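You operate a simulated robot arm through the tools that you are given. There is no shell and no other tool. Be economical: measure what you need, move in short steps, check, and stop when the job is done.

You run a simulated robot arm. Do the job below in one go: nothing can be reset, and whatever is moved stays where it is left.

Task
Swap the blue binder's pad for the cakes pad and close the rings.
Fine: the old pad goes in the red tray.
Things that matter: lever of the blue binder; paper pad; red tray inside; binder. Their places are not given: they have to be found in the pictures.

It is judged by the outcome, as a careful person would: the job done as asked, and still so three seconds after it is handed in. It fails if anything else is knocked over, pushed out of place, dropped, spilled or broken.

Robot
A 7-joint arm with a two-finger parallel gripper, fixed in place. Base frame: the origin is at the foot of the arm, x ahead of it, y to its left, z up; the work surface is at about z = 900. Units: mm, rad, N and s.
With the tool pointing down near the work surface it reaches from about 320 to 740 mm from the base axis. Its first joint turns from -2.007 to 2.007 rad. Payload 3.91 kg.
Tool frame: the origin (TCP) lies between the finger pads and is the grasp point; the fingertips stand 30 mm ahead of it; z points along the fingers, y is the line along which they close. Largest opening 110 mm; finger width 20, thickness 10; the body of the gripper, 48 by 112 mm, starts 55 mm behind the TCP.
Orientation is told as [roll, pitch, yaw] about the base's x, y, z axes, in that order, counted from this pose: with the fingers straight down and closing along the base's y, the tool's x points along the base's -x, its y along +y and its z along -z.

Tools
- The arm moves only by the tool step_arm. Its argument "rows" is a list of rows, each an object of numbers (a shift or turn left out is 0, a gripper value left out holds the last): "x", "y", "z": the shift along the tool's x, y, z in mm; "wx", "wy", "wz": the turn, a rotation vector about the tool's x, y, z in rad. In form: [{"x": .., "y": .., "z": .., "wx": .., "wy": .., "wz": ..}, ...]. A call has 1 to 10 rows; each row shifts and turns the commanded pose from where the row before left it, along the tool's axes as they then stand. "claw" is the gripper command, from -1 (shut) to 1 (fully open), values between in proportion, set as the call begins (left out, the last holds). A row lasts 0.2 s, in which the tool goes at most 50 mm and 0.15 rad; a call with a longer step from one row to the next is refused whole, and so is a gripper value outside its range. Where a pose cannot be reached the arm comes as near as it can. A force on the tool above 40 N (or 10 N above the force at the start of the call, whichever is more), or a blocked arm, ends the call early, and 0.2 s more pass. The fingers move at their own pace (about 108 mm/s each) and stop on an object; they squeeze with about 33 N. The grip force told is the motor's: it shows also when the fingers shut on nothing. Time passes only in rows, and 0.2 s behind the last, so rows that do not move let the fingers close. It gives the time, the measured TCP pose, the force on the tool (base axes), the opening and the grip force at its end, in the units of the frame above (readings bear some noise).
- Cameras (640 x 400 px; columns grow to the right, rows downward): "scene" is fixed at [49.2, 650, 1648.4]; the picture's right is [-0.60, -0.80, 0.00], its down [-0.51, 0.38, -0.77] and it looks along [0.61, -0.46, -0.64] (base axes); focal length 358 px, centre (320, 200). "wrist" rides on the gripper at [-36, 0, -57] in the tool frame; the picture's right is [0.00, -1.00, 0.00], its down [0.97, 0.00, -0.24] and it looks along [0.24, 0.00, 0.97] (tool axes); focal length 218 px, centre (320, 200).
- snapshot(camera): a new picture of that camera. It takes no simulated time.
- slide_trunk(by): slides the trunk up (or, below 0, down) by that many mm; the arm rides with it, the base frame stays. It gives what a move gives, with no picture.
- measure_at(camera, pixels): there is no depth. For up to 12 entries [column, row, z] of the newest picture of that camera ("zoom" is the newest enlarged one), the place [x, y] in the base frame at which the ray of that pixel passes the height z, good to about 2 mm. It takes no simulated time.
- enlarge(camera, box): a new picture of the part [left, top, right, bottom] of that camera's present view, enlarged. It takes no simulated time.
- finish_job(): hands the job in; it is judged then, once.

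Keep the steps short. Do not move on a guess: measure, check each grasp and each placing, and mend mistakes. In all there are 80 turns and 46 pictures (those below and enlarged ones count). Leave the gripper open and the arm clear of the work at the hand-in unless told otherwise, and finish with a single line.

The tools are called after "Call:" by a JSON object that holds its "name" and its "arguments". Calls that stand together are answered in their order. step_arm: Moves the arm, as the interface text tells. Its arguments: {"type":"object","properties":{"rows":{"type":"array"},"claw":{"type":"number"}},"required":["rows"]} The other tools are called the same way: slide_trunk (by) slides the trunk up or down; snapshot (camera) takes a picture; measure_at (camera, pixels) gives the place at which the rays of pixels pass given heights; enlarge (camera, box) takes an enlarged picture of a part of a camera's view; finish_job () hands the job in.

At the start:

```text
time_s: 0.0
tcp_pos: [538.2, 78.0, 1258.0]
tool_rot: [-0.001, -0.002, -0.004]
force: [-0.7, -0.7, -0.6]
finger_gap: 109.6
finger_force: 0.1
trunk travel left (down, up): [-875.0, 115.0]
```

scene: 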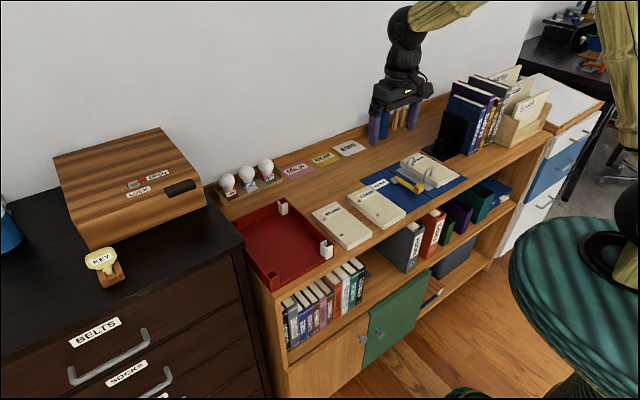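
wrist: 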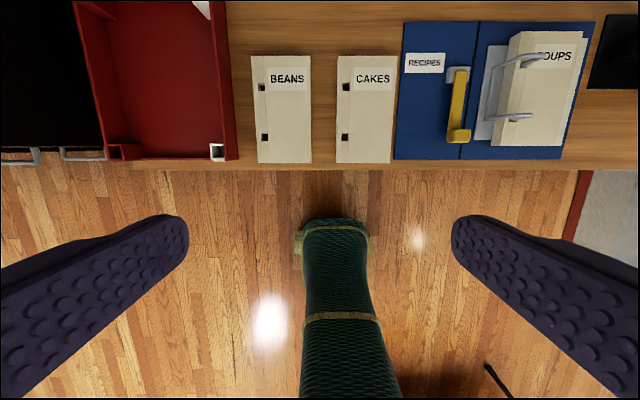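

I see the open blue binder with a SOUPS pad on the rings and a yellow lever, the BEANS and CAKES pads, and the red tray. I'll enlarge these for detail before measuring.

Call:
{"name": "enlarge", "arguments": {"camera": "scene", "box": [300, 130, 480, 250]}}

Call:
{"name": "enlarge", "arguments": {"camera": "wrist", "box": [320, 0, 620, 180]}}

```text
3.33 times, centred on (390, 190) of scene
```

zoom: 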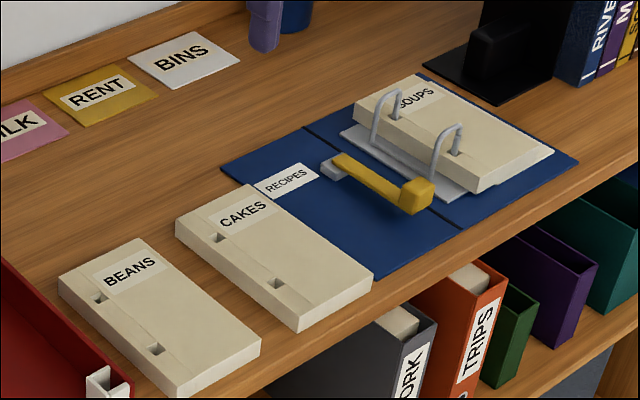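

```text
2.13 times, centred on (470, 90) of wrist
```

zoom: 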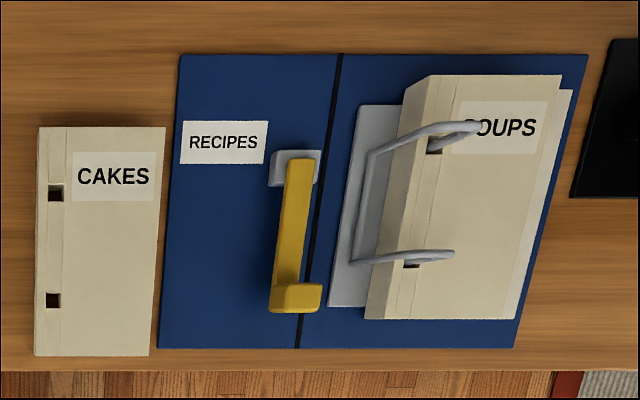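

Next I'll measure the key places in this wrist zoom: pad corners, holes, lever ends, rings.

Call:
{"name": "measure_at", "arguments": {"camera": "zoom", "pixels": [[38, 127, 925], [165, 127, 925], [34, 355, 925], [149, 355, 925], [56, 193, 925], [53, 300, 925], [295, 167, 930], [297, 297, 950], [435, 150, 940], [411, 264, 940], [180, 54, 902], [515, 348, 902]]}}

Call:
{"name": "measure_at", "arguments": {"camera": "wrist", "pixels": [[75, 5, 940], [225, 5, 940], [100, 150, 940], [235, 158, 940], [130, 140, 903], [215, 140, 903], [112, 3, 903], [203, 3, 903], [252, 56, 925], [311, 162, 925]]}}

Call:
{"name": "enlarge", "arguments": {"camera": "scene", "box": [380, 145, 470, 205]}}

```text
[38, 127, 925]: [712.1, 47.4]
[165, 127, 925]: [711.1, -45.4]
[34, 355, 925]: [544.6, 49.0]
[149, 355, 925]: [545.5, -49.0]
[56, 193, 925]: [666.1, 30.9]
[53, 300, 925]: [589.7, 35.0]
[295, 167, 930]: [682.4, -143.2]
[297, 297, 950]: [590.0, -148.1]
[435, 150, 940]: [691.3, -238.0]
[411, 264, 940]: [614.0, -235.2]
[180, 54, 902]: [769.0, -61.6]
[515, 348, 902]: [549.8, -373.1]
```

```text
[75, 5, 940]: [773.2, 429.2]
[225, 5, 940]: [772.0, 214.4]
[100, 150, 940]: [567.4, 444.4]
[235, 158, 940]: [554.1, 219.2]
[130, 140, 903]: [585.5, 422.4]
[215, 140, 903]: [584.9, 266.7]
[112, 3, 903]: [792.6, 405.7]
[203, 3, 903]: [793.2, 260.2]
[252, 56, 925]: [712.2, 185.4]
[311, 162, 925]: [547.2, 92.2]
```

```text
6.67 times, centred on (425, 175) of scene
```

zoom: 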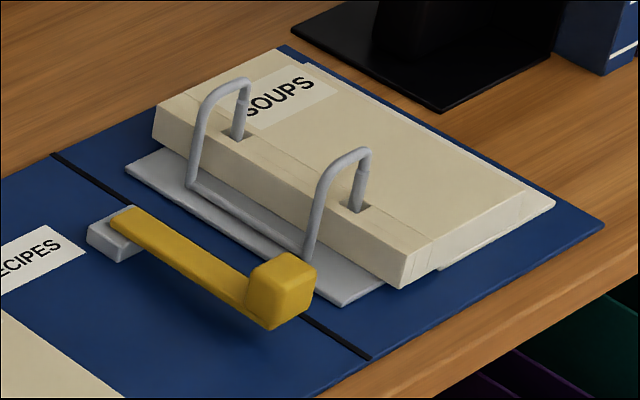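

Positions are clear. The rings look closed: bows arch over into pins in the pad's holes. I'll move the arm over the binder to look closer: base shift x +30, y -240, z -60 (tool x = base -x, tool z = down).

Call:
{"name": "step_arm", "arguments": {"rows": [{"x": -6, "y": -40, "z": 10}, {"x": -6, "y": -40, "z": 10}, {"x": -6, "y": -40, "z": 10}, {"x": -6, "y": -40, "z": 10}, {"x": -6, "y": -40, "z": 10}, {"x": 0, "y": -25, "z": 20}, {"z": 30}, {"z": 30}], "claw": 1}}

Call:
{"name": "snapshot", "arguments": {"camera": "wrist"}}

```text
time_s: 1.8
tcp_pos: [569.7, -149.1, 1127.4]
tool_rot: [0.001, 0.0, -0.001]
force: [1.2, 0.0, -0.1]
finger_gap: 110.0
finger_force: 0.1
trunk travel left (down, up): [-875.0, 115.0]
```

```text
40 pictures are left
```

wrist: 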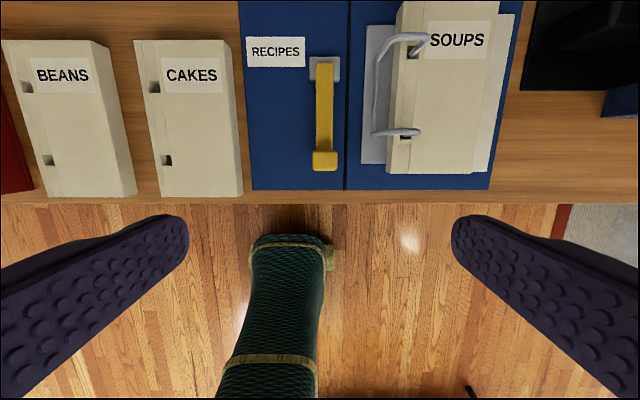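

Closer view now. I'll measure the same features here, so the two views fix the heights.

Call:
{"name": "enlarge", "arguments": {"camera": "wrist", "box": [240, 0, 530, 200]}}

Call:
{"name": "measure_at", "arguments": {"camera": "wrist", "pixels": [[134, 39, 925], [224, 39, 925], [168, 196, 925], [243, 195, 925], [155, 88, 925], [167, 160, 925], [325, 160, 900], [325, 160, 950], [325, 70, 900], [325, 70, 950], [430, 37, 960], [418, 131, 960]]}}

```text
2.00 times, centred on (385, 100) of wrist
```

zoom: 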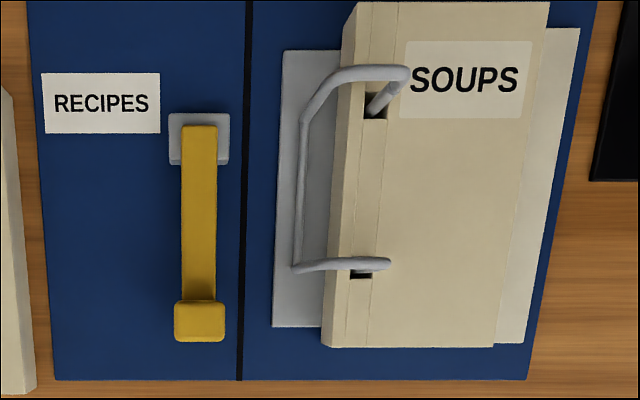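

```text
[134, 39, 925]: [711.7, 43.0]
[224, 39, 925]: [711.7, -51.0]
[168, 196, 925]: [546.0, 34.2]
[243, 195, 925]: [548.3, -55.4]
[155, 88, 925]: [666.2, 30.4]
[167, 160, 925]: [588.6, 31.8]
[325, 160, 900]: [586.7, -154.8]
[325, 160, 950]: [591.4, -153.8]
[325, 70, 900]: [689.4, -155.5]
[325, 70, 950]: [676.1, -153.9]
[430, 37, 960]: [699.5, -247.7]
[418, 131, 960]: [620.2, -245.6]
```

Lever knob triangulates to about (590, -154, ~940). I'll cross-check heights of the knob, pads and rings using the scene camera.

Call:
{"name": "enlarge", "arguments": {"camera": "scene", "box": [380, 145, 470, 205]}}

Call:
{"name": "measure_at", "arguments": {"camera": "scene", "pixels": [[419.8, 184.3, 920], [419.8, 184.3, 940], [419.8, 184.3, 960], [417.5, 194.5, 910], [417.5, 194.5, 925], [428, 168, 960], [428, 168, 980], [411, 158, 960], [411, 158, 980]]}}

Call:
{"name": "enlarge", "arguments": {"camera": "wrist", "box": [120, 20, 345, 200]}}

```text
6.67 times, centred on (425, 175) of scene
```

zoom: 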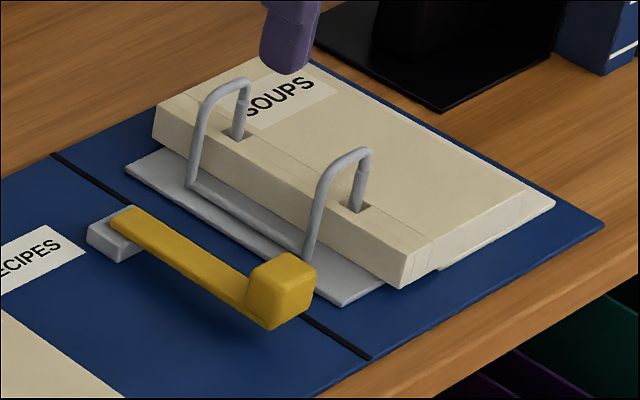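

```text
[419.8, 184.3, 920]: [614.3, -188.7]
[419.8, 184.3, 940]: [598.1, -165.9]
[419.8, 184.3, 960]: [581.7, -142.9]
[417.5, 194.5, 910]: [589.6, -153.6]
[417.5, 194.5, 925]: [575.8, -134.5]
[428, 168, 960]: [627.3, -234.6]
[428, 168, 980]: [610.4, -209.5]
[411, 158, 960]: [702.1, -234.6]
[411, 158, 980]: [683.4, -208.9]
```

```text
2.22 times, centred on (232, 110) of wrist
```

zoom: 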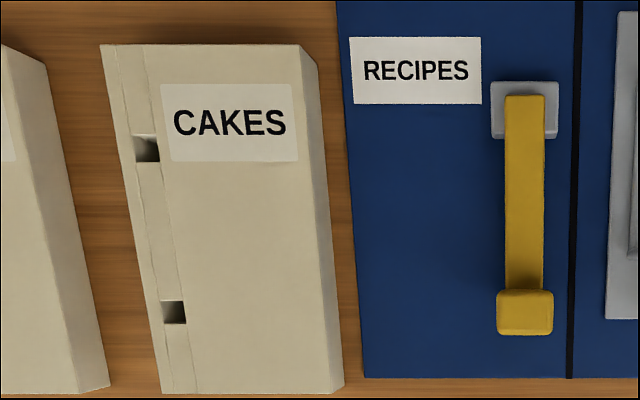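

Knob: about (590, -154), top z≈950, about 28 mm wide in y. I'll narrow the fingers to ~52 mm and go down over it in two stages, first to z≈985.

Call:
{"name": "step_arm", "arguments": {"rows": [{"x": -10, "y": -3, "z": 20}, {"x": -10, "y": -2, "z": 25}, {"z": 30}, {"z": 30}, {"z": 27}, {"z": 10}, {}], "claw": -0.05}}

Call:
{"name": "snapshot", "arguments": {"camera": "wrist"}}

Call:
{"name": "enlarge", "arguments": {"camera": "scene", "box": [350, 115, 470, 205]}}

```text
time_s: 3.4
tcp_pos: [585.5, -153.1, 989.5]
tool_rot: [0.0, 0.001, 0.0]
force: [-0.6, -0.1, -0.9]
finger_gap: 52.2
finger_force: 0.1
trunk travel left (down, up): [-875.0, 115.0]
```

```text
36 pictures are left
```

wrist: 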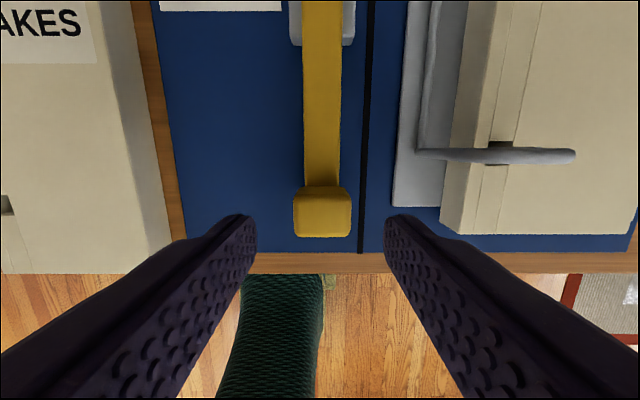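

```text
4.44 times, centred on (410, 160) of scene
```

zoom: 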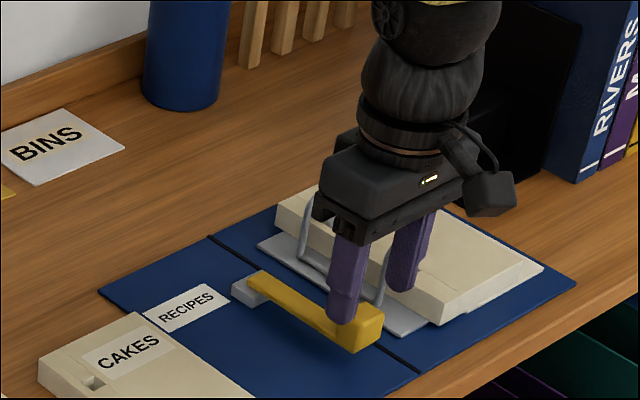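

Knob centre is at (322, 212), fingers straddle it in y. Measuring it at a few heights.

Call:
{"name": "measure_at", "arguments": {"camera": "wrist", "pixels": [[322, 212, 950], [322, 188, 950], [322, 237, 935], [322, 212, 940], [293, 210, 950], [351, 210, 950], [415, 150, 905], [575, 155, 970]]}}

```text
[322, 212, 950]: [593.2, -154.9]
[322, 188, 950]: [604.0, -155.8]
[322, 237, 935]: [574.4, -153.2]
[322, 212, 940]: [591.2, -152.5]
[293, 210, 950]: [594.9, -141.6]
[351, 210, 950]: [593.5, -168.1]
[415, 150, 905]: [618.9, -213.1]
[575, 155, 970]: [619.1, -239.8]
```

Knob spans y -141 to -168, x ~580–604. Shifting x +6, y -1.5 and going down to TCP z≈945, then closing.

Call:
{"name": "step_arm", "arguments": {"rows": [{"x": -6, "y": -1.5, "z": 15}, {"z": 15}, {"z": 14}, {}]}}

Call:
{"name": "step_arm", "arguments": {"rows": [{}, {}, {}], "claw": -1}}

Call:
{"name": "enlarge", "arguments": {"camera": "scene", "box": [350, 115, 470, 205]}}

```text
time_s: 4.4
tcp_pos: [593.9, -154.0, 941.5]
tool_rot: [-0.001, -0.001, 0.001]
force: [0.6, -0.5, 0.3]
finger_gap: 52.3
finger_force: 0.1
trunk travel left (down, up): [-875.0, 115.0]
```

```text
time_s: 5.2
tcp_pos: [593.9, -154.5, 941.6]
tool_rot: [0.0, 0.0, -0.001]
force: [0.7, 1.1, 0.1]
finger_gap: 27.5
finger_force: 32.7
trunk travel left (down, up): [-875.0, 115.0]
```

```text
4.44 times, centred on (410, 160) of scene
```

zoom: 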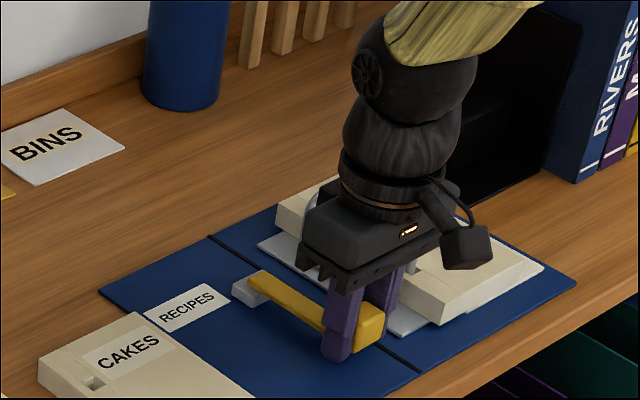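

Knob gripped (gap 27.5). The hinge is at about (680, 918). I'll lift along an arc: first ~20°, and check forces.

Call:
{"name": "step_arm", "arguments": {"rows": [{"x": -2, "z": -7.4}, {"x": -2.8, "z": -7.4}, {"x": -3.4, "z": -7}, {"x": -3.9, "z": -6.7}, {}]}}

Call:
{"name": "enlarge", "arguments": {"camera": "scene", "box": [350, 115, 470, 205]}}

```text
time_s: 6.4
tcp_pos: [605.7, -155.0, 971.7]
tool_rot: [-0.001, 0.002, 0.0]
force: [-0.5, -0.7, -6.9]
finger_gap: 27.4
finger_force: 32.9
trunk travel left (down, up): [-875.0, 115.0]
```

```text
4.44 times, centred on (410, 160) of scene
```

zoom: 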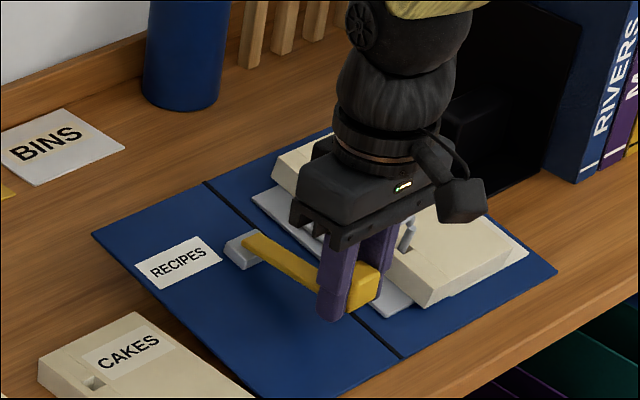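

The binder appears to have tipped or lifted with the lever (label moved from row 305 to 262, force z about -7 N). I'll look through the wrist camera and the full scene before going on.

Call:
{"name": "snapshot", "arguments": {"camera": "wrist"}}

Call:
{"name": "enlarge", "arguments": {"camera": "scene", "box": [375, 150, 465, 210]}}

```text
32 pictures are left
```

wrist: 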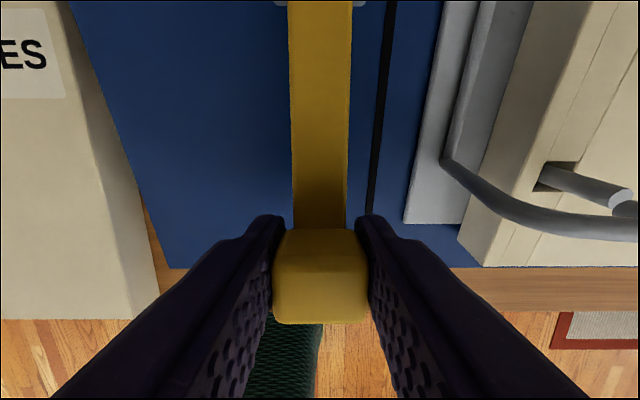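

```text
6.67 times, centred on (420, 180) of scene
```

zoom: 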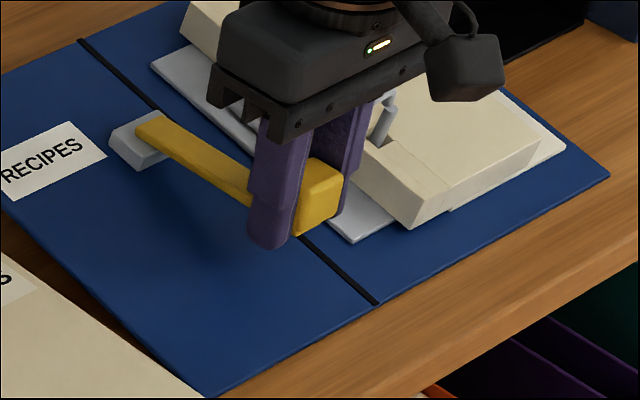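

The bow near the pin has started to open, so lifting is the right direction, but the fixed tool angle resisted the lever and tipped the binder a little. I'll turn the tool with the lever (+wy about the TCP), which pushes the hinge back down.

Call:
{"name": "step_arm", "arguments": {"rows": [{"wy": 0.07}, {"wy": 0.07}, {"wy": 0.07}, {}]}}

Call:
{"name": "enlarge", "arguments": {"camera": "scene", "box": [350, 115, 470, 205]}}

```text
time_s: 7.4
tcp_pos: [606.5, -156.1, 971.0]
tool_rot: [0.001, 0.21, -0.002]
force: [0.5, 0.1, -6.3]
finger_gap: 27.4
finger_force: 32.9
trunk travel left (down, up): [-875.0, 115.0]
```

```text
4.44 times, centred on (410, 160) of scene
```

zoom: 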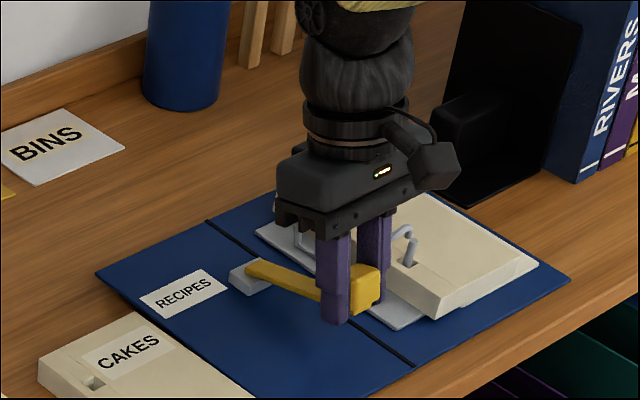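

That works: the binder is settling back. Continue turning to ~0.36 rad.

Call:
{"name": "step_arm", "arguments": {"rows": [{"wy": 0.05}, {"wy": 0.05}, {"wy": 0.05}, {}]}}

Call:
{"name": "enlarge", "arguments": {"camera": "scene", "box": [350, 115, 470, 205]}}

```text
time_s: 8.4
tcp_pos: [607.9, -155.2, 972.5]
tool_rot: [-0.003, 0.36, -0.001]
force: [5.4, 0.0, 8.5]
finger_gap: 27.9
finger_force: 33.2
trunk travel left (down, up): [-875.0, 115.0]
```

```text
4.44 times, centred on (410, 160) of scene
```

zoom: 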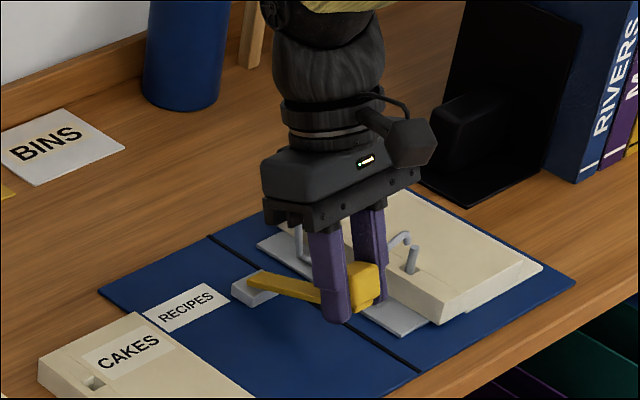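

The binder is back flat in its original place and the bow is opening. Continue rotating lever and tool together about the hinge (per 0.07 rad: tool x -1.5, z -6.2), another ~0.28 rad.

Call:
{"name": "step_arm", "arguments": {"rows": [{"wy": 0.07, "x": -1.5, "z": -6.3}, {"wy": 0.07, "x": -1.5, "z": -6.2}, {"wy": 0.07, "x": -1.5, "z": -6.2}, {"wy": 0.07, "x": -1.5, "z": -6.2}, {}]}}

Call:
{"name": "enlarge", "arguments": {"camera": "scene", "box": [350, 115, 470, 205]}}

```text
time_s: 9.6
tcp_pos: [604.3, -152.2, 988.2]
tool_rot: [-0.001, 0.64, -0.001]
force: [2.5, -0.2, 9.0]
finger_gap: 27.5
finger_force: 32.8
out of reach, approached as far as the arm can: row 4
trunk travel left (down, up): [-875.0, 115.0]
```

```text
4.44 times, centred on (410, 160) of scene
```

zoom: 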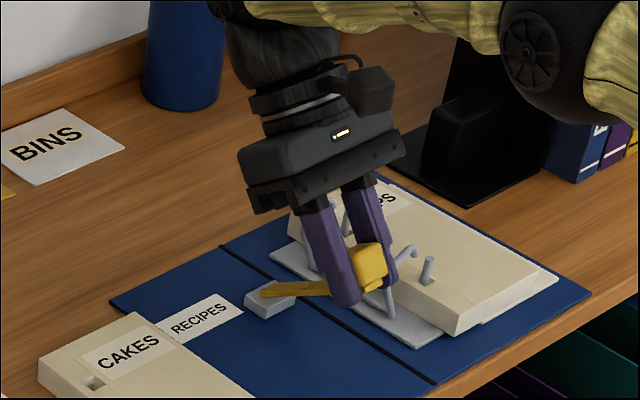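

The arm hit its reach limit at row 4 and drew the binder slightly toward the base; the lever is up about 37°. I'll release gently (gap ~40) and see whether the lever holds.

Call:
{"name": "step_arm", "arguments": {"rows": [{}, {}], "claw": -0.27}}

Call:
{"name": "enlarge", "arguments": {"camera": "scene", "box": [350, 115, 470, 205]}}

```text
time_s: 10.2
tcp_pos: [603.5, -152.1, 986.9]
tool_rot: [0.0, 0.641, 0.0]
force: [0.0, -0.1, 0.4]
finger_gap: 40.2
finger_force: 0.1
trunk travel left (down, up): [-875.0, 115.0]
```

```text
4.44 times, centred on (410, 160) of scene
```

zoom: 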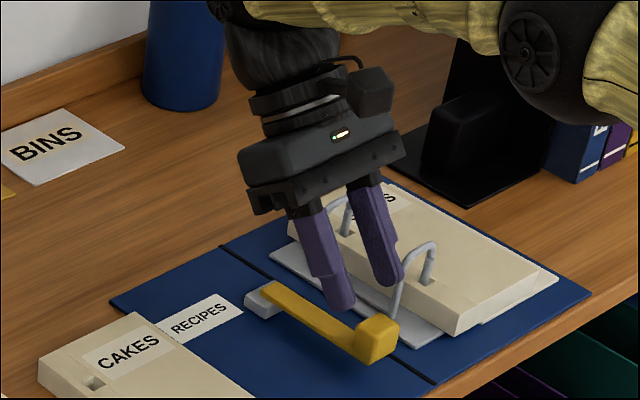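

On release the lever sprang back and the rings shut, so it must be carried past its snap point in one sweep. I'll regrip with the tool tilted the other way (fingers pointing forward, pitch ≈ -0.9), so a large co-rotation fits in reach. First go up and turn.

Call:
{"name": "step_arm", "arguments": {"rows": [{"x": 24, "z": -32}, {"x": 24, "z": -32}, {"wy": -0.14}, {"wy": -0.14}, {"wy": -0.14}, {"wy": -0.14}, {"wy": -0.14}, {"wy": -0.14}]}}

Call:
{"name": "step_arm", "arguments": {"rows": [{"wy": -0.14}, {"wy": -0.14}, {"wy": -0.14}, {"wy": -0.14}, {"wy": -0.14}, {}]}}

Call:
{"name": "snapshot", "arguments": {"camera": "wrist"}}

Call:
{"name": "snapshot", "arguments": {"camera": "scene"}}

```text
time_s: 12.0
tcp_pos: [606.4, -154.4, 1068.6]
tool_rot: [0.0, -0.202, 0.0]
force: [0.1, 0.0, -1.0]
finger_gap: 40.3
finger_force: 0.0
trunk travel left (down, up): [-875.0, 115.0]
```

```text
time_s: 13.4
tcp_pos: [604.2, -152.5, 1068.7]
tool_rot: [0.0, -0.903, 0.0]
force: [-0.3, 0.0, -0.1]
finger_gap: 40.3
finger_force: 0.1
trunk travel left (down, up): [-875.0, 115.0]
```

```text
26 pictures are left
```

wrist: 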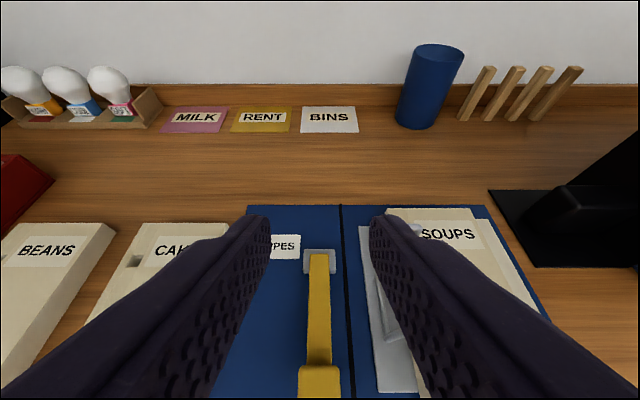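

```text
25 pictures are left
```

scene: 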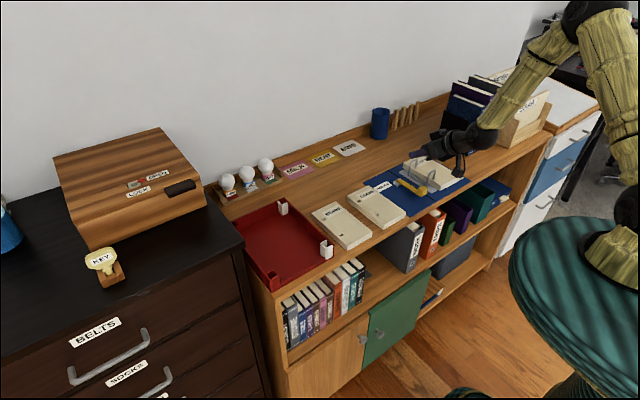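

Lever knob is at about (319, 380), hinge block at (318, 262). Measuring them, plus binder edges in the scene view.

Call:
{"name": "measure_at", "arguments": {"camera": "wrist", "pixels": [[319, 366, 950], [319, 366, 945], [298, 368, 950], [341, 368, 950], [318, 262, 915], [318, 262, 920], [319, 254, 925], [247, 206, 903]]}}

```text
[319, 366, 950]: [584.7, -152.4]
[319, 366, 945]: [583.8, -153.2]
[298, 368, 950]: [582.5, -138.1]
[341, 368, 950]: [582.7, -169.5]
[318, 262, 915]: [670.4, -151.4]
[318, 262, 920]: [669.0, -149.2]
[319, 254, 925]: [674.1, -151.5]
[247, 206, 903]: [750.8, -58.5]
```

The binder slid about 18 mm toward the base; the knob is now at about (573, -153.5, 935), the hinge at about (668, 919). Tilt a bit more to pitch -1.1, then go down around the knob to TCP (574, -153.5, 938).

Call:
{"name": "step_arm", "arguments": {"rows": [{"wy": -0.1}, {"wy": -0.1}, {"x": 26, "z": 6.5}, {"x": 26, "z": 6.5, "y": -1}, {"x": 26, "z": 6.5}, {"x": 20, "z": 5}, {}]}}

Call:
{"name": "snapshot", "arguments": {"camera": "wrist"}}

```text
time_s: 15.0
tcp_pos: [581.8, -153.4, 969.1]
tool_rot: [-0.001, -1.1, 0.002]
force: [-0.4, -0.8, -0.5]
finger_gap: 40.0
finger_force: 0.0
trunk travel left (down, up): [-875.0, 115.0]
```

```text
24 pictures are left
```

wrist: 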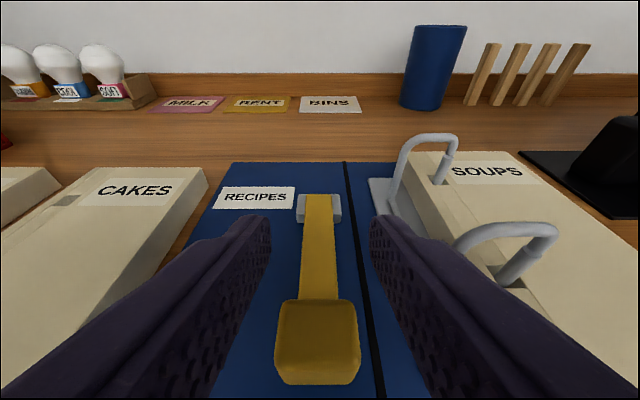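

Knob is centred between the fingers. Going the last 31 mm down and closing.

Call:
{"name": "step_arm", "arguments": {"rows": [{"x": 16, "z": 3.5}, {"x": 15, "z": 3.5}, {}]}}

Call:
{"name": "step_arm", "arguments": {"rows": [{}, {}, {}], "claw": -1}}

```text
time_s: 15.8
tcp_pos: [573.8, -153.6, 938.3]
tool_rot: [0.0, -1.1, -0.001]
force: [-0.5, -0.1, -0.2]
finger_gap: 39.9
finger_force: 0.0
trunk travel left (down, up): [-875.0, 115.0]
```

```text
time_s: 16.6
tcp_pos: [573.7, -153.5, 937.3]
tool_rot: [-0.002, -1.1, 0.0]
force: [0.5, 1.2, -0.1]
finger_gap: 27.9
finger_force: 32.5
trunk travel left (down, up): [-875.0, 115.0]
```

Gripped (27.9). Sweeping the lever about the hinge, first 0.56 rad, co-rotating.

Call:
{"name": "step_arm", "arguments": {"rows": [{"wy": 0.08, "x": -7.2, "z": -2.3}, {"wy": 0.08, "x": -7.2, "z": -2.3}, {"wy": 0.08, "x": -7.3, "z": -2.2}, {"wy": 0.08, "x": -7.3, "z": -2.2}, {"wy": 0.08, "x": -7.3, "z": -2.2}, {"wy": 0.08, "x": -7.3, "z": -2.2}, {"wy": 0.08, "x": -7.3, "z": -2.2}, {}]}}

Call:
{"name": "enlarge", "arguments": {"camera": "scene", "box": [350, 115, 470, 205]}}

```text
time_s: 18.4
tcp_pos: [595.8, -153.8, 987.2]
tool_rot: [0.0, -0.539, 0.0]
force: [0.3, 0.8, -0.4]
finger_gap: 27.9
finger_force: 32.6
trunk travel left (down, up): [-875.0, 115.0]
```

```text
4.44 times, centred on (410, 160) of scene
```

zoom: 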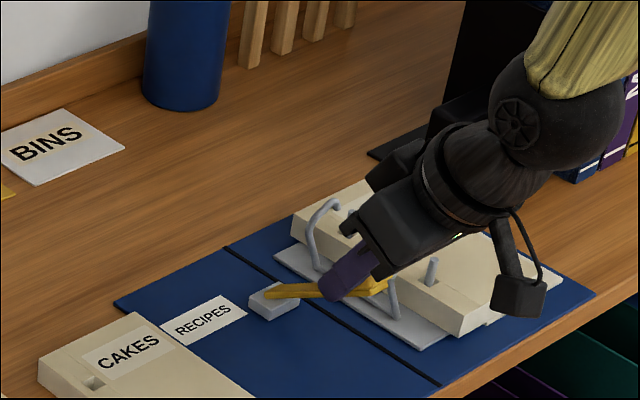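

Smooth: negligible force, binder flat and unmoved, bows opening. Continue another 0.4 rad and check.

Call:
{"name": "step_arm", "arguments": {"rows": [{"wy": 0.08, "x": -7.3, "z": -2.2}, {"wy": 0.08, "x": -7.3, "z": -2.2}, {"wy": 0.08, "x": -7.3, "z": -2.2}, {"wy": 0.08, "x": -7.3, "z": -2.2}, {"wy": 0.08, "x": -7.3, "z": -2.2}, {}]}}

Call:
{"name": "enlarge", "arguments": {"camera": "scene", "box": [350, 115, 470, 205]}}

```text
time_s: 19.8
tcp_pos: [626.3, -154.7, 1011.1]
tool_rot: [0.0, -0.139, -0.001]
force: [0.8, 0.7, 0.7]
finger_gap: 27.6
finger_force: 33.2
trunk travel left (down, up): [-875.0, 115.0]
```

```text
4.44 times, centred on (410, 160) of scene
```

zoom: 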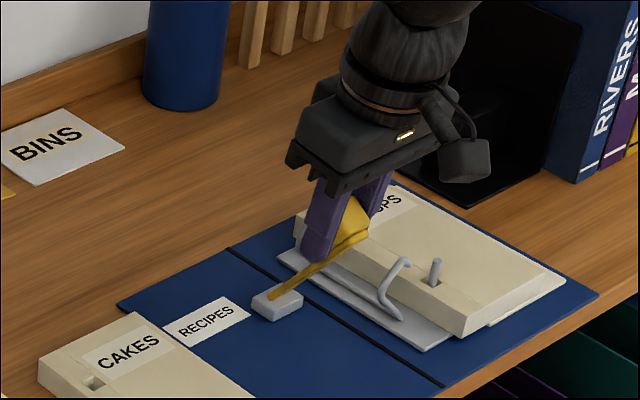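

Lever at ~55°, bows nearly clear of the pad. Continue 0.32 rad more.

Call:
{"name": "step_arm", "arguments": {"rows": [{"wy": 0.08, "x": -7.3, "z": -2.2}, {"wy": 0.08, "x": -7.3, "z": -2.2}, {"wy": 0.08, "x": -7.3, "z": -2.2}, {"wy": 0.08, "x": -7.3, "z": -2.2}, {}]}}

Call:
{"name": "enlarge", "arguments": {"camera": "scene", "box": [350, 115, 470, 205]}}

```text
time_s: 21.0
tcp_pos: [653.5, -154.7, 1019.7]
tool_rot: [-0.001, 0.179, -0.003]
force: [-2.0, 0.4, 3.0]
finger_gap: 27.8
finger_force: 33.0
trunk travel left (down, up): [-875.0, 115.0]
```

```text
4.44 times, centred on (410, 160) of scene
```

zoom: 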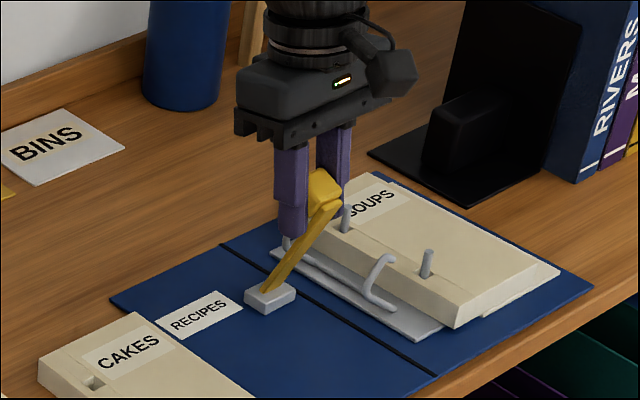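

Lever at ~73°, rings wide open; slight resistance now. A little more (0.14 rad), watching the force.

Call:
{"name": "step_arm", "arguments": {"rows": [{"wy": 0.07, "x": -6.4, "z": -1.9}, {"wy": 0.07, "x": -6.4, "z": -1.9}, {}]}}

```text
time_s: 21.8
tcp_pos: [667.0, -152.4, 1020.0]
tool_rot: [0.001, 0.32, 0.0]
force: [-1.4, -1.7, 0.1]
finger_gap: 27.6
finger_force: 33.1
trunk travel left (down, up): [-875.0, 115.0]
```

Little force. Releasing to gap ~40 to see whether the lever stays open.

Call:
{"name": "step_arm", "arguments": {"rows": [{}, {}], "claw": -0.27}}

Call:
{"name": "enlarge", "arguments": {"camera": "scene", "box": [350, 115, 470, 205]}}

```text
time_s: 22.4
tcp_pos: [667.1, -153.0, 1020.3]
tool_rot: [-0.002, 0.318, 0.001]
force: [0.6, -0.5, 0.2]
finger_gap: 40.1
finger_force: 0.1
trunk travel left (down, up): [-875.0, 115.0]
```

```text
4.44 times, centred on (410, 160) of scene
```

zoom: 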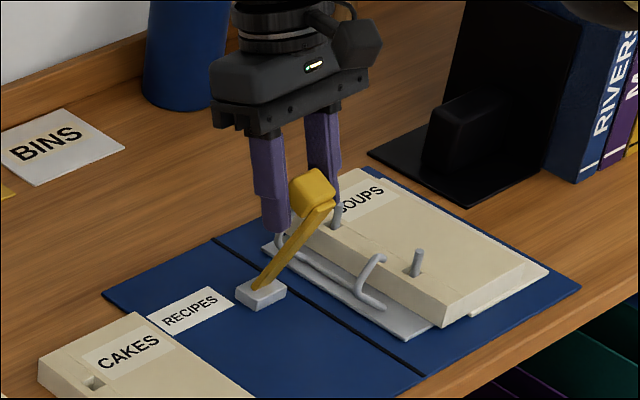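

The lever stays open. Going straight up 120 mm, levelling the tool, then moving over the SOUPS pad to look.

Call:
{"name": "step_arm", "arguments": {"rows": [{"x": 12.5, "z": -38}, {"x": 12.5, "z": -38}, {"x": 12.5, "z": -38}, {"wy": -0.106}, {"wy": -0.106}, {"wy": -0.106}, {"x": 30, "y": -30}, {"x": 30, "y": -35}, {"x": 10, "y": -40}, {}], "claw": 1}}

Call:
{"name": "snapshot", "arguments": {"camera": "wrist"}}

```text
time_s: 24.6
tcp_pos: [598.4, -256.5, 1143.3]
tool_rot: [-0.003, 0.001, 0.0]
force: [-0.3, -0.2, 0.4]
finger_gap: 110.2
finger_force: 0.0
trunk travel left (down, up): [-875.0, 115.0]
```

```text
19 pictures are left
```

wrist: 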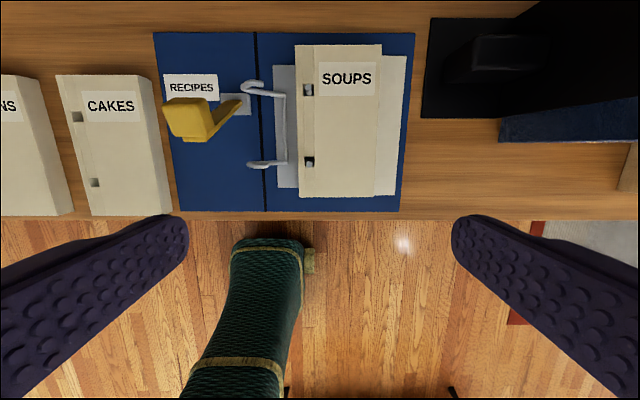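

Rings are open and the pins stand in the holes. Enlarging for accurate pad, pin and CAKES positions.

Call:
{"name": "enlarge", "arguments": {"camera": "wrist", "box": [150, 20, 430, 220]}}

```text
2.00 times, centred on (290, 120) of wrist
```

zoom: 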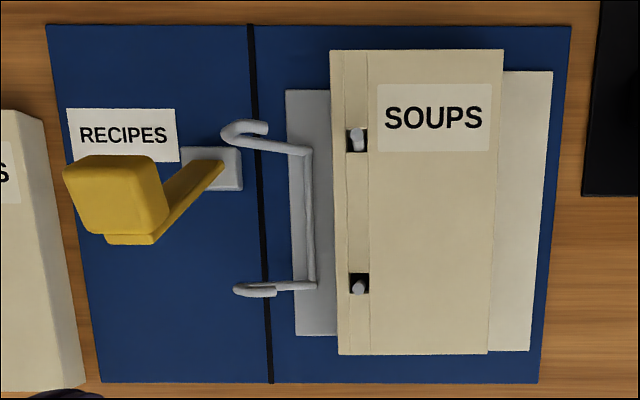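

Call:
{"name": "measure_at", "arguments": {"camera": "zoom", "pixels": [[331, 50, 928], [503, 50, 928], [339, 353, 928], [487, 353, 928], [357, 140, 928], [358, 283, 928], [553, 71, 905], [530, 351, 905], [234, 132, 950], [240, 290, 950], [356, 131, 945], [358, 288, 945]]}}

Call:
{"name": "measure_at", "arguments": {"camera": "wrist", "pixels": [[56, 76, 920], [142, 76, 920], [92, 215, 920], [77, 117, 920], [95, 183, 920], [172, 212, 903]]}}

```text
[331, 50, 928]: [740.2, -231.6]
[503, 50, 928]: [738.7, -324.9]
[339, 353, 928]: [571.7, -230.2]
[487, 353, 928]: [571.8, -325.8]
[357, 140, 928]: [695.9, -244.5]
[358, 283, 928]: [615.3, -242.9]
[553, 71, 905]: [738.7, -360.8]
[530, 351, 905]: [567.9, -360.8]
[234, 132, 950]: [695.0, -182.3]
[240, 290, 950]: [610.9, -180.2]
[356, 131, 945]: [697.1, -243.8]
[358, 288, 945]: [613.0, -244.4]
```

```text
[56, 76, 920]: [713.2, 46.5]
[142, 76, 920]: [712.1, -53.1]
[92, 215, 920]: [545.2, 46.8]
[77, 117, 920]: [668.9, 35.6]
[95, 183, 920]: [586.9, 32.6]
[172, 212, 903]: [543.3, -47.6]
```

SOUPS pad: x 572–740, y -231 to -325.5, top ≈930; pins at (696, -244) and (614, -244). Grip at its centre (655.7, -278), between the rings. Moving over it with gap 104, down to z≈985 first.

Call:
{"name": "step_arm", "arguments": {"rows": [{"x": -29, "y": -11}, {"x": -28.5, "y": -10.5}, {"z": 40}, {"z": 40}, {"z": 40}, {"z": 38}, {}], "claw": 0.89}}

Call:
{"name": "snapshot", "arguments": {"camera": "wrist"}}

```text
time_s: 26.2
tcp_pos: [652.2, -281.5, 982.8]
tool_rot: [0.0, 0.0, 0.001]
force: [0.5, 0.0, 0.4]
finger_gap: 103.7
finger_force: 0.0
trunk travel left (down, up): [-875.0, 115.0]
```

```text
17 pictures are left
```

wrist: 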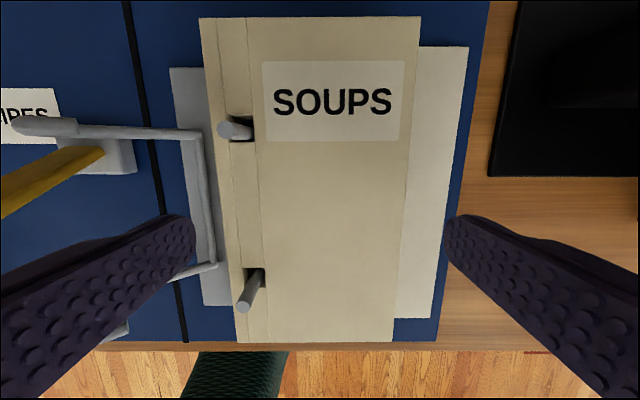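

Pad is ~3.5 mm left of the finger centre. Measuring pad edges at the finger row and the hinge bar.

Call:
{"name": "measure_at", "arguments": {"camera": "wrist", "pixels": [[222, 215, 930], [404, 215, 930], [210, 215, 910], [310, 18, 930], [315, 342, 930], [445, 215, 910]]}}

```text
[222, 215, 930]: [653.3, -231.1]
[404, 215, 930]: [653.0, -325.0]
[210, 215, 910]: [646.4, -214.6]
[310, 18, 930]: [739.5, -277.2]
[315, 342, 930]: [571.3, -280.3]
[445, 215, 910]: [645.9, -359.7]
```

Centring (x +3, y +3.5) and going down to TCP z≈948.

Call:
{"name": "step_arm", "arguments": {"rows": [{"x": -3, "y": 3.5}, {"z": 12}, {"z": 12}, {"z": 10}, {}]}}

Call:
{"name": "step_arm", "arguments": {"rows": [{}, {}, {}], "claw": -1}}

```text
time_s: 27.4
tcp_pos: [656.7, -279.4, 949.8]
tool_rot: [0.0, 0.0, 0.0]
force: [0.7, 0.0, 0.0]
finger_gap: 103.9
finger_force: 0.1
trunk travel left (down, up): [-875.0, 115.0]
```

```text
time_s: 28.2
tcp_pos: [657.9, -278.5, 949.8]
tool_rot: [0.0, 0.001, 0.0]
force: [0.7, 0.6, 0.4]
finger_gap: 94.3
finger_force: 33.1
trunk travel left (down, up): [-875.0, 115.0]
```

Gripping at 94.3 mm – the pad. Lifting slowly 60 mm and checking.

Call:
{"name": "step_arm", "arguments": {"rows": [{"z": -8}, {"z": -12}, {"z": -20}, {"z": -20}, {}]}}

Call:
{"name": "enlarge", "arguments": {"camera": "scene", "box": [350, 100, 500, 210]}}

```text
time_s: 29.4
tcp_pos: [658.1, -276.7, 1007.7]
tool_rot: [0.0, 0.002, 0.001]
force: [0.1, 0.2, -2.8]
finger_gap: 94.3
finger_force: 33.4
trunk travel left (down, up): [-875.0, 115.0]
```

```text
3.64 times, centred on (425, 155) of scene
```

zoom: 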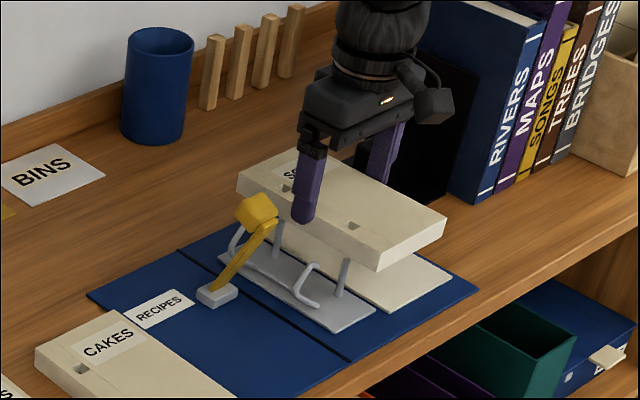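

The pad is clear of the pins and held level. Lifting on to z≈1130, and enlarging the red tray in the scene view for measuring.

Call:
{"name": "step_arm", "arguments": {"rows": [{"z": -40}, {"z": -40}, {"z": -42}, {}]}}

Call:
{"name": "enlarge", "arguments": {"camera": "scene", "box": [220, 180, 370, 290]}}

```text
time_s: 30.4
tcp_pos: [658.3, -275.4, 1130.1]
tool_rot: [0.0, 0.002, 0.0]
force: [-0.5, -0.2, -2.1]
finger_gap: 94.4
finger_force: 33.0
trunk travel left (down, up): [-875.0, 115.0]
```

```text
3.64 times, centred on (295, 235) of scene
```

zoom: 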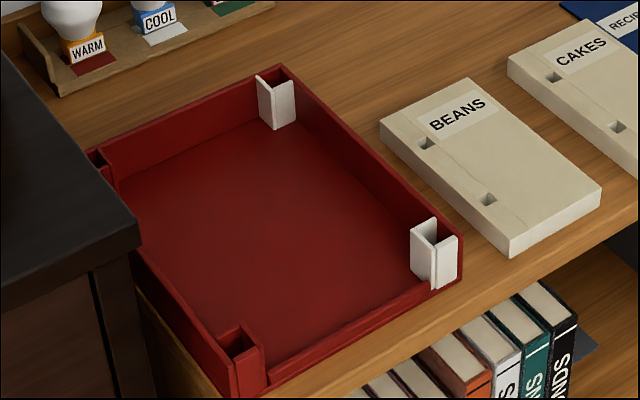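

Call:
{"name": "measure_at", "arguments": {"camera": "zoom", "pixels": [[277, 129, 905], [294, 118, 905], [415, 278, 905], [437, 289, 905], [268, 366, 905], [120, 186, 905], [284, 66, 942], [462, 236, 942], [235, 362, 942], [258, 76, 945], [412, 225, 945], [437, 285, 905]]}}

```text
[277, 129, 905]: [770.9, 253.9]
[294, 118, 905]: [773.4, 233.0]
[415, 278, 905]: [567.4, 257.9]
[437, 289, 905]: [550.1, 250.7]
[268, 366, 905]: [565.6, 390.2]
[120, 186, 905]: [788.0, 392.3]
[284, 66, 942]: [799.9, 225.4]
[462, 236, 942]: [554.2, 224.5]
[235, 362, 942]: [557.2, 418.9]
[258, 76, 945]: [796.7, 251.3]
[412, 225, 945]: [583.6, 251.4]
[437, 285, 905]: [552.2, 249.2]
```

Tray: outer x 554–800, y 224–425; corner brackets reach in to y≈252 and ≈395. A pad centred at (653, 323) sits between them. Carrying the pad over at z 1130.

Call:
{"name": "step_arm", "arguments": {"rows": [{"y": 30}, {"y": 46}, {"y": 46}, {"y": 46}, {"y": 46}, {"y": 46}, {"y": 46}, {"y": 46}, {"y": 46}]}}

Call:
{"name": "step_arm", "arguments": {"rows": [{"y": 46}, {"y": 46}, {"y": 46}, {"y": 40}, {"y": 22}, {}]}}

Call:
{"name": "snapshot", "arguments": {"camera": "scene"}}

```text
time_s: 32.4
tcp_pos: [658.6, 124.4, 1130.0]
tool_rot: [-0.002, 0.0, 0.001]
force: [0.4, 0.8, -2.7]
finger_gap: 94.4
finger_force: 33.5
trunk travel left (down, up): [-875.0, 115.0]
```

```text
time_s: 33.8
tcp_pos: [659.4, 318.7, 1129.8]
tool_rot: [0.001, 0.001, 0.0]
force: [-0.3, 0.0, -3.1]
finger_gap: 94.4
finger_force: 33.4
trunk travel left (down, up): [-875.0, 115.0]
```

```text
14 pictures are left
```

scene: 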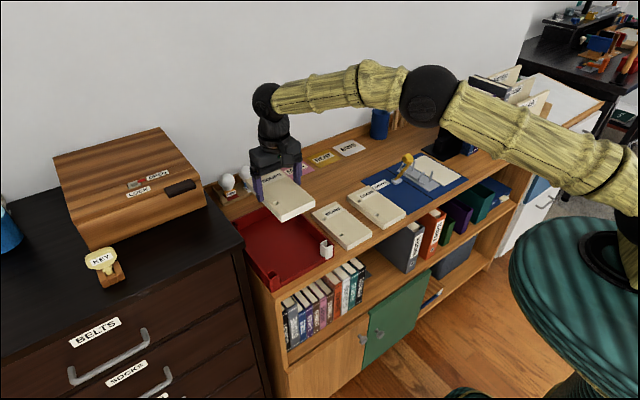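

Pad is held level over the tray. Descending to z≈965, easing x -3, y +4.

Call:
{"name": "step_arm", "arguments": {"rows": [{"x": 3, "y": 4, "z": 30}, {"z": 40}, {"z": 40}, {"z": 40}, {"z": 15}, {}]}}

Call:
{"name": "enlarge", "arguments": {"camera": "scene", "box": [220, 180, 370, 290]}}

```text
time_s: 35.2
tcp_pos: [656.0, 325.7, 964.7]
tool_rot: [0.0, 0.001, -0.002]
force: [-0.8, -0.3, -2.2]
finger_gap: 94.3
finger_force: 32.7
trunk travel left (down, up): [-875.0, 115.0]
```

```text
3.64 times, centred on (295, 235) of scene
```

zoom: 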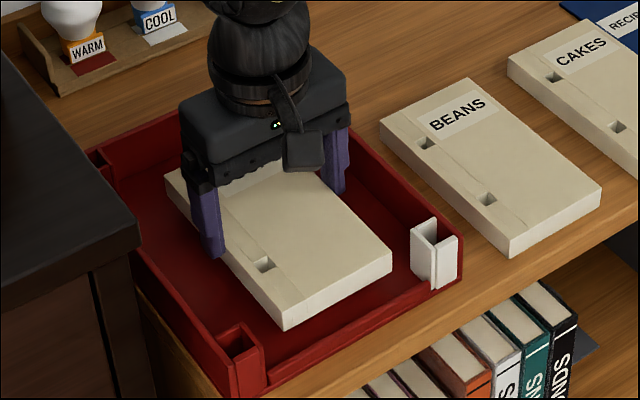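

Well clear of walls and brackets. Lowering in small steps until it touches the floor.

Call:
{"name": "step_arm", "arguments": {"rows": [{"z": 8}, {"z": 5}, {"z": 4}, {"z": 3}, {}]}}

```text
time_s: 36.4
tcp_pos: [656.9, 324.2, 947.9]
tool_rot: [0.003, -0.003, -0.002]
force: [0.3, -1.1, 10.5]
finger_gap: 94.5
finger_force: 32.9
trunk travel left (down, up): [-875.0, 115.0]
```

Contact (+10.5 N). Releasing and rising.

Call:
{"name": "step_arm", "arguments": {"rows": [{}, {}], "claw": 0.95}}

Call:
{"name": "step_arm", "arguments": {"rows": [{"z": -20}, {"z": -40}, {"z": -40}, {"z": -40}, {"x": 20, "y": -40, "z": -20}, {"x": 15, "y": -45}, {"x": 10, "y": -45}, {"y": -45}, {"y": -45}, {"y": -40}]}}

Call:
{"name": "snapshot", "arguments": {"camera": "wrist"}}

```text
time_s: 37.0
tcp_pos: [655.7, 325.0, 945.6]
tool_rot: [-0.001, 0.001, -0.001]
force: [0.0, -0.9, 0.3]
finger_gap: 107.2
finger_force: 0.0
trunk travel left (down, up): [-875.0, 115.0]
```

```text
time_s: 39.2
tcp_pos: [610.7, 65.2, 1109.3]
tool_rot: [-0.001, 0.002, -0.001]
force: [0.5, 0.3, 0.7]
finger_gap: 107.1
finger_force: 0.0
trunk travel left (down, up): [-875.0, 115.0]
```

```text
12 pictures are left
```

wrist: 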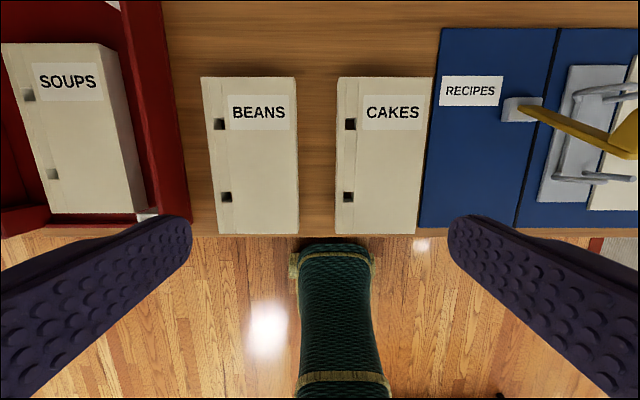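

SOUPS is in the tray. Now the CAKES pad: measuring corners and holes.

Call:
{"name": "measure_at", "arguments": {"camera": "wrist", "pixels": [[337, 78, 921], [431, 78, 921], [336, 233, 921], [416, 233, 921], [350, 124, 921], [347, 197, 921], [442, 100, 904], [420, 222, 904]]}}

```text
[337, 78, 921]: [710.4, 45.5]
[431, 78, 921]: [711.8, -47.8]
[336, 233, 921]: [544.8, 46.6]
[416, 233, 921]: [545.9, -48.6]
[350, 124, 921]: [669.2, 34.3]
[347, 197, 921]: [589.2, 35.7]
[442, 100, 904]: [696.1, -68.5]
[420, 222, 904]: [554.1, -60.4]
```

CAKES centre ≈ (628.5, -1). Moving over it and down to z≈975 with gap 104, then to 942.

Call:
{"name": "step_arm", "arguments": {"rows": [{"x": -10, "y": -33}, {"x": -9.5, "y": -33}, {"z": 40}, {"z": 40}, {"z": 40}, {"z": 12}, {}], "claw": 0.89}}

Call:
{"name": "snapshot", "arguments": {"camera": "wrist"}}

```text
time_s: 40.8
tcp_pos: [631.1, -1.9, 974.2]
tool_rot: [0.002, 0.001, -0.001]
force: [-0.7, 0.8, 0.1]
finger_gap: 104.1
finger_force: 0.0
trunk travel left (down, up): [-875.0, 115.0]
```

```text
11 pictures are left
```

wrist: 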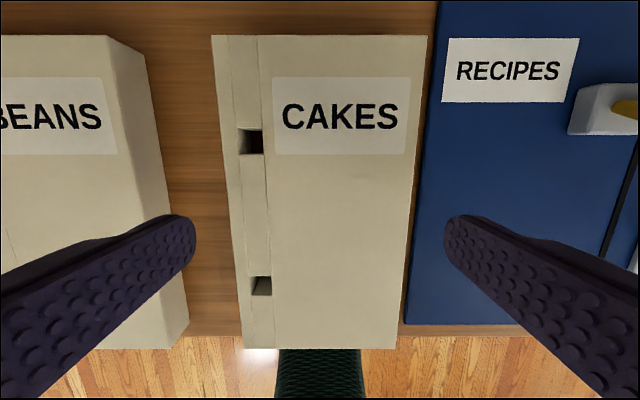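

Call:
{"name": "measure_at", "arguments": {"camera": "wrist", "pixels": [[210, 37, 921], [427, 36, 921], [242, 348, 921], [396, 348, 921], [251, 141, 921], [261, 285, 921], [228, 215, 921], [411, 215, 921], [190, 325, 921], [405, 320, 904]]}}

```text
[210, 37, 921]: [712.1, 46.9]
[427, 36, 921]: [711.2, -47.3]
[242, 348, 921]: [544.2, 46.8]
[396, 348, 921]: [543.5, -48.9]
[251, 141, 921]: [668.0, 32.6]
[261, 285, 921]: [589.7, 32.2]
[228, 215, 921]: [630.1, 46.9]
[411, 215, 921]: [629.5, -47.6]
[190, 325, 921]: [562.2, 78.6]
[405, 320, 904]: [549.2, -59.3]
```

Centred well (pad y centre -0.5). Descending to 941 and gripping.

Call:
{"name": "step_arm", "arguments": {"rows": [{"y": 1.4, "z": 12}, {"z": 12}, {"z": 9}, {}]}}

Call:
{"name": "step_arm", "arguments": {"rows": [{}, {}, {}], "claw": -1}}

Call:
{"name": "step_arm", "arguments": {"rows": [{"z": -10}, {"z": -20}, {"z": -40}, {"z": -40}, {"z": -40}, {"z": -40}, {}]}}

```text
time_s: 41.8
tcp_pos: [631.0, -1.6, 941.2]
tool_rot: [-0.001, 0.0, -0.001]
force: [0.1, 0.2, 0.3]
finger_gap: 103.9
finger_force: 0.0
trunk travel left (down, up): [-875.0, 115.0]
```

```text
time_s: 42.6
tcp_pos: [630.4, 0.3, 941.6]
tool_rot: [0.0, 0.0, -0.003]
force: [1.6, 0.8, 1.6]
finger_gap: 94.5
finger_force: 33.0
trunk travel left (down, up): [-875.0, 115.0]
```

```text
time_s: 44.2
tcp_pos: [628.5, -1.7, 1131.4]
tool_rot: [0.0, 0.001, 0.0]
force: [-0.8, -0.1, -2.7]
finger_gap: 94.5
finger_force: 33.2
trunk travel left (down, up): [-875.0, 115.0]
```

CAKES held (94.5, -2.7 N). Checking whether the binder is still exactly where it was when SOUPS was lifted, using the same scene zoom.

Call:
{"name": "enlarge", "arguments": {"camera": "scene", "box": [350, 115, 470, 205]}}

```text
4.44 times, centred on (410, 160) of scene
```

zoom: 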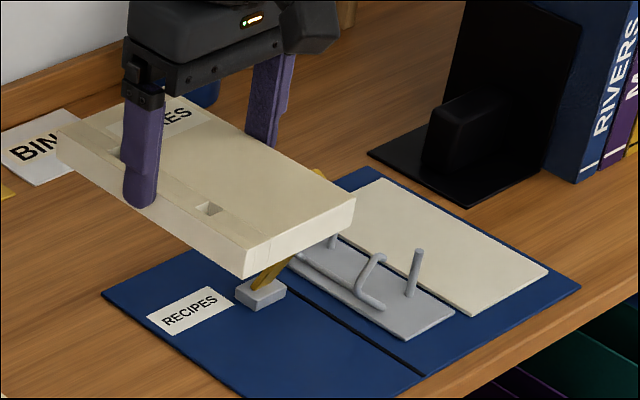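

Binder unmoved (corner still at (103, 294), block same). Carrying CAKES over the rings to (657.8, -278.3).

Call:
{"name": "step_arm", "arguments": {"rows": [{"y": -40, "x": -14}, {"y": -46, "x": -14}, {"y": -46}, {"y": -46}, {"y": -46}, {"y": -40}, {"y": -13}, {}]}}

Call:
{"name": "step_arm", "arguments": {"rows": [{}]}}

Call:
{"name": "measure_at", "arguments": {"camera": "zoom", "pixels": [[419, 250, 950], [419, 250, 960], [419, 250, 970], [410, 295, 908]]}}

```text
time_s: 46.0
tcp_pos: [655.4, -279.4, 1131.2]
tool_rot: [0.001, 0.002, 0.0]
force: [0.0, 0.1, -1.3]
finger_gap: 94.5
finger_force: 33.2
trunk travel left (down, up): [-875.0, 115.0]
```

```text
time_s: 46.4
tcp_pos: [654.6, -280.9, 1131.1]
tool_rot: [-0.001, 0.002, -0.001]
force: [0.8, -0.1, -1.9]
finger_gap: 94.5
finger_force: 33.1
trunk travel left (down, up): [-875.0, 115.0]
```

```text
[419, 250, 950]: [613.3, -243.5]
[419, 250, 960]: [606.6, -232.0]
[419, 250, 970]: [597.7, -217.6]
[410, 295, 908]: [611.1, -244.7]
```

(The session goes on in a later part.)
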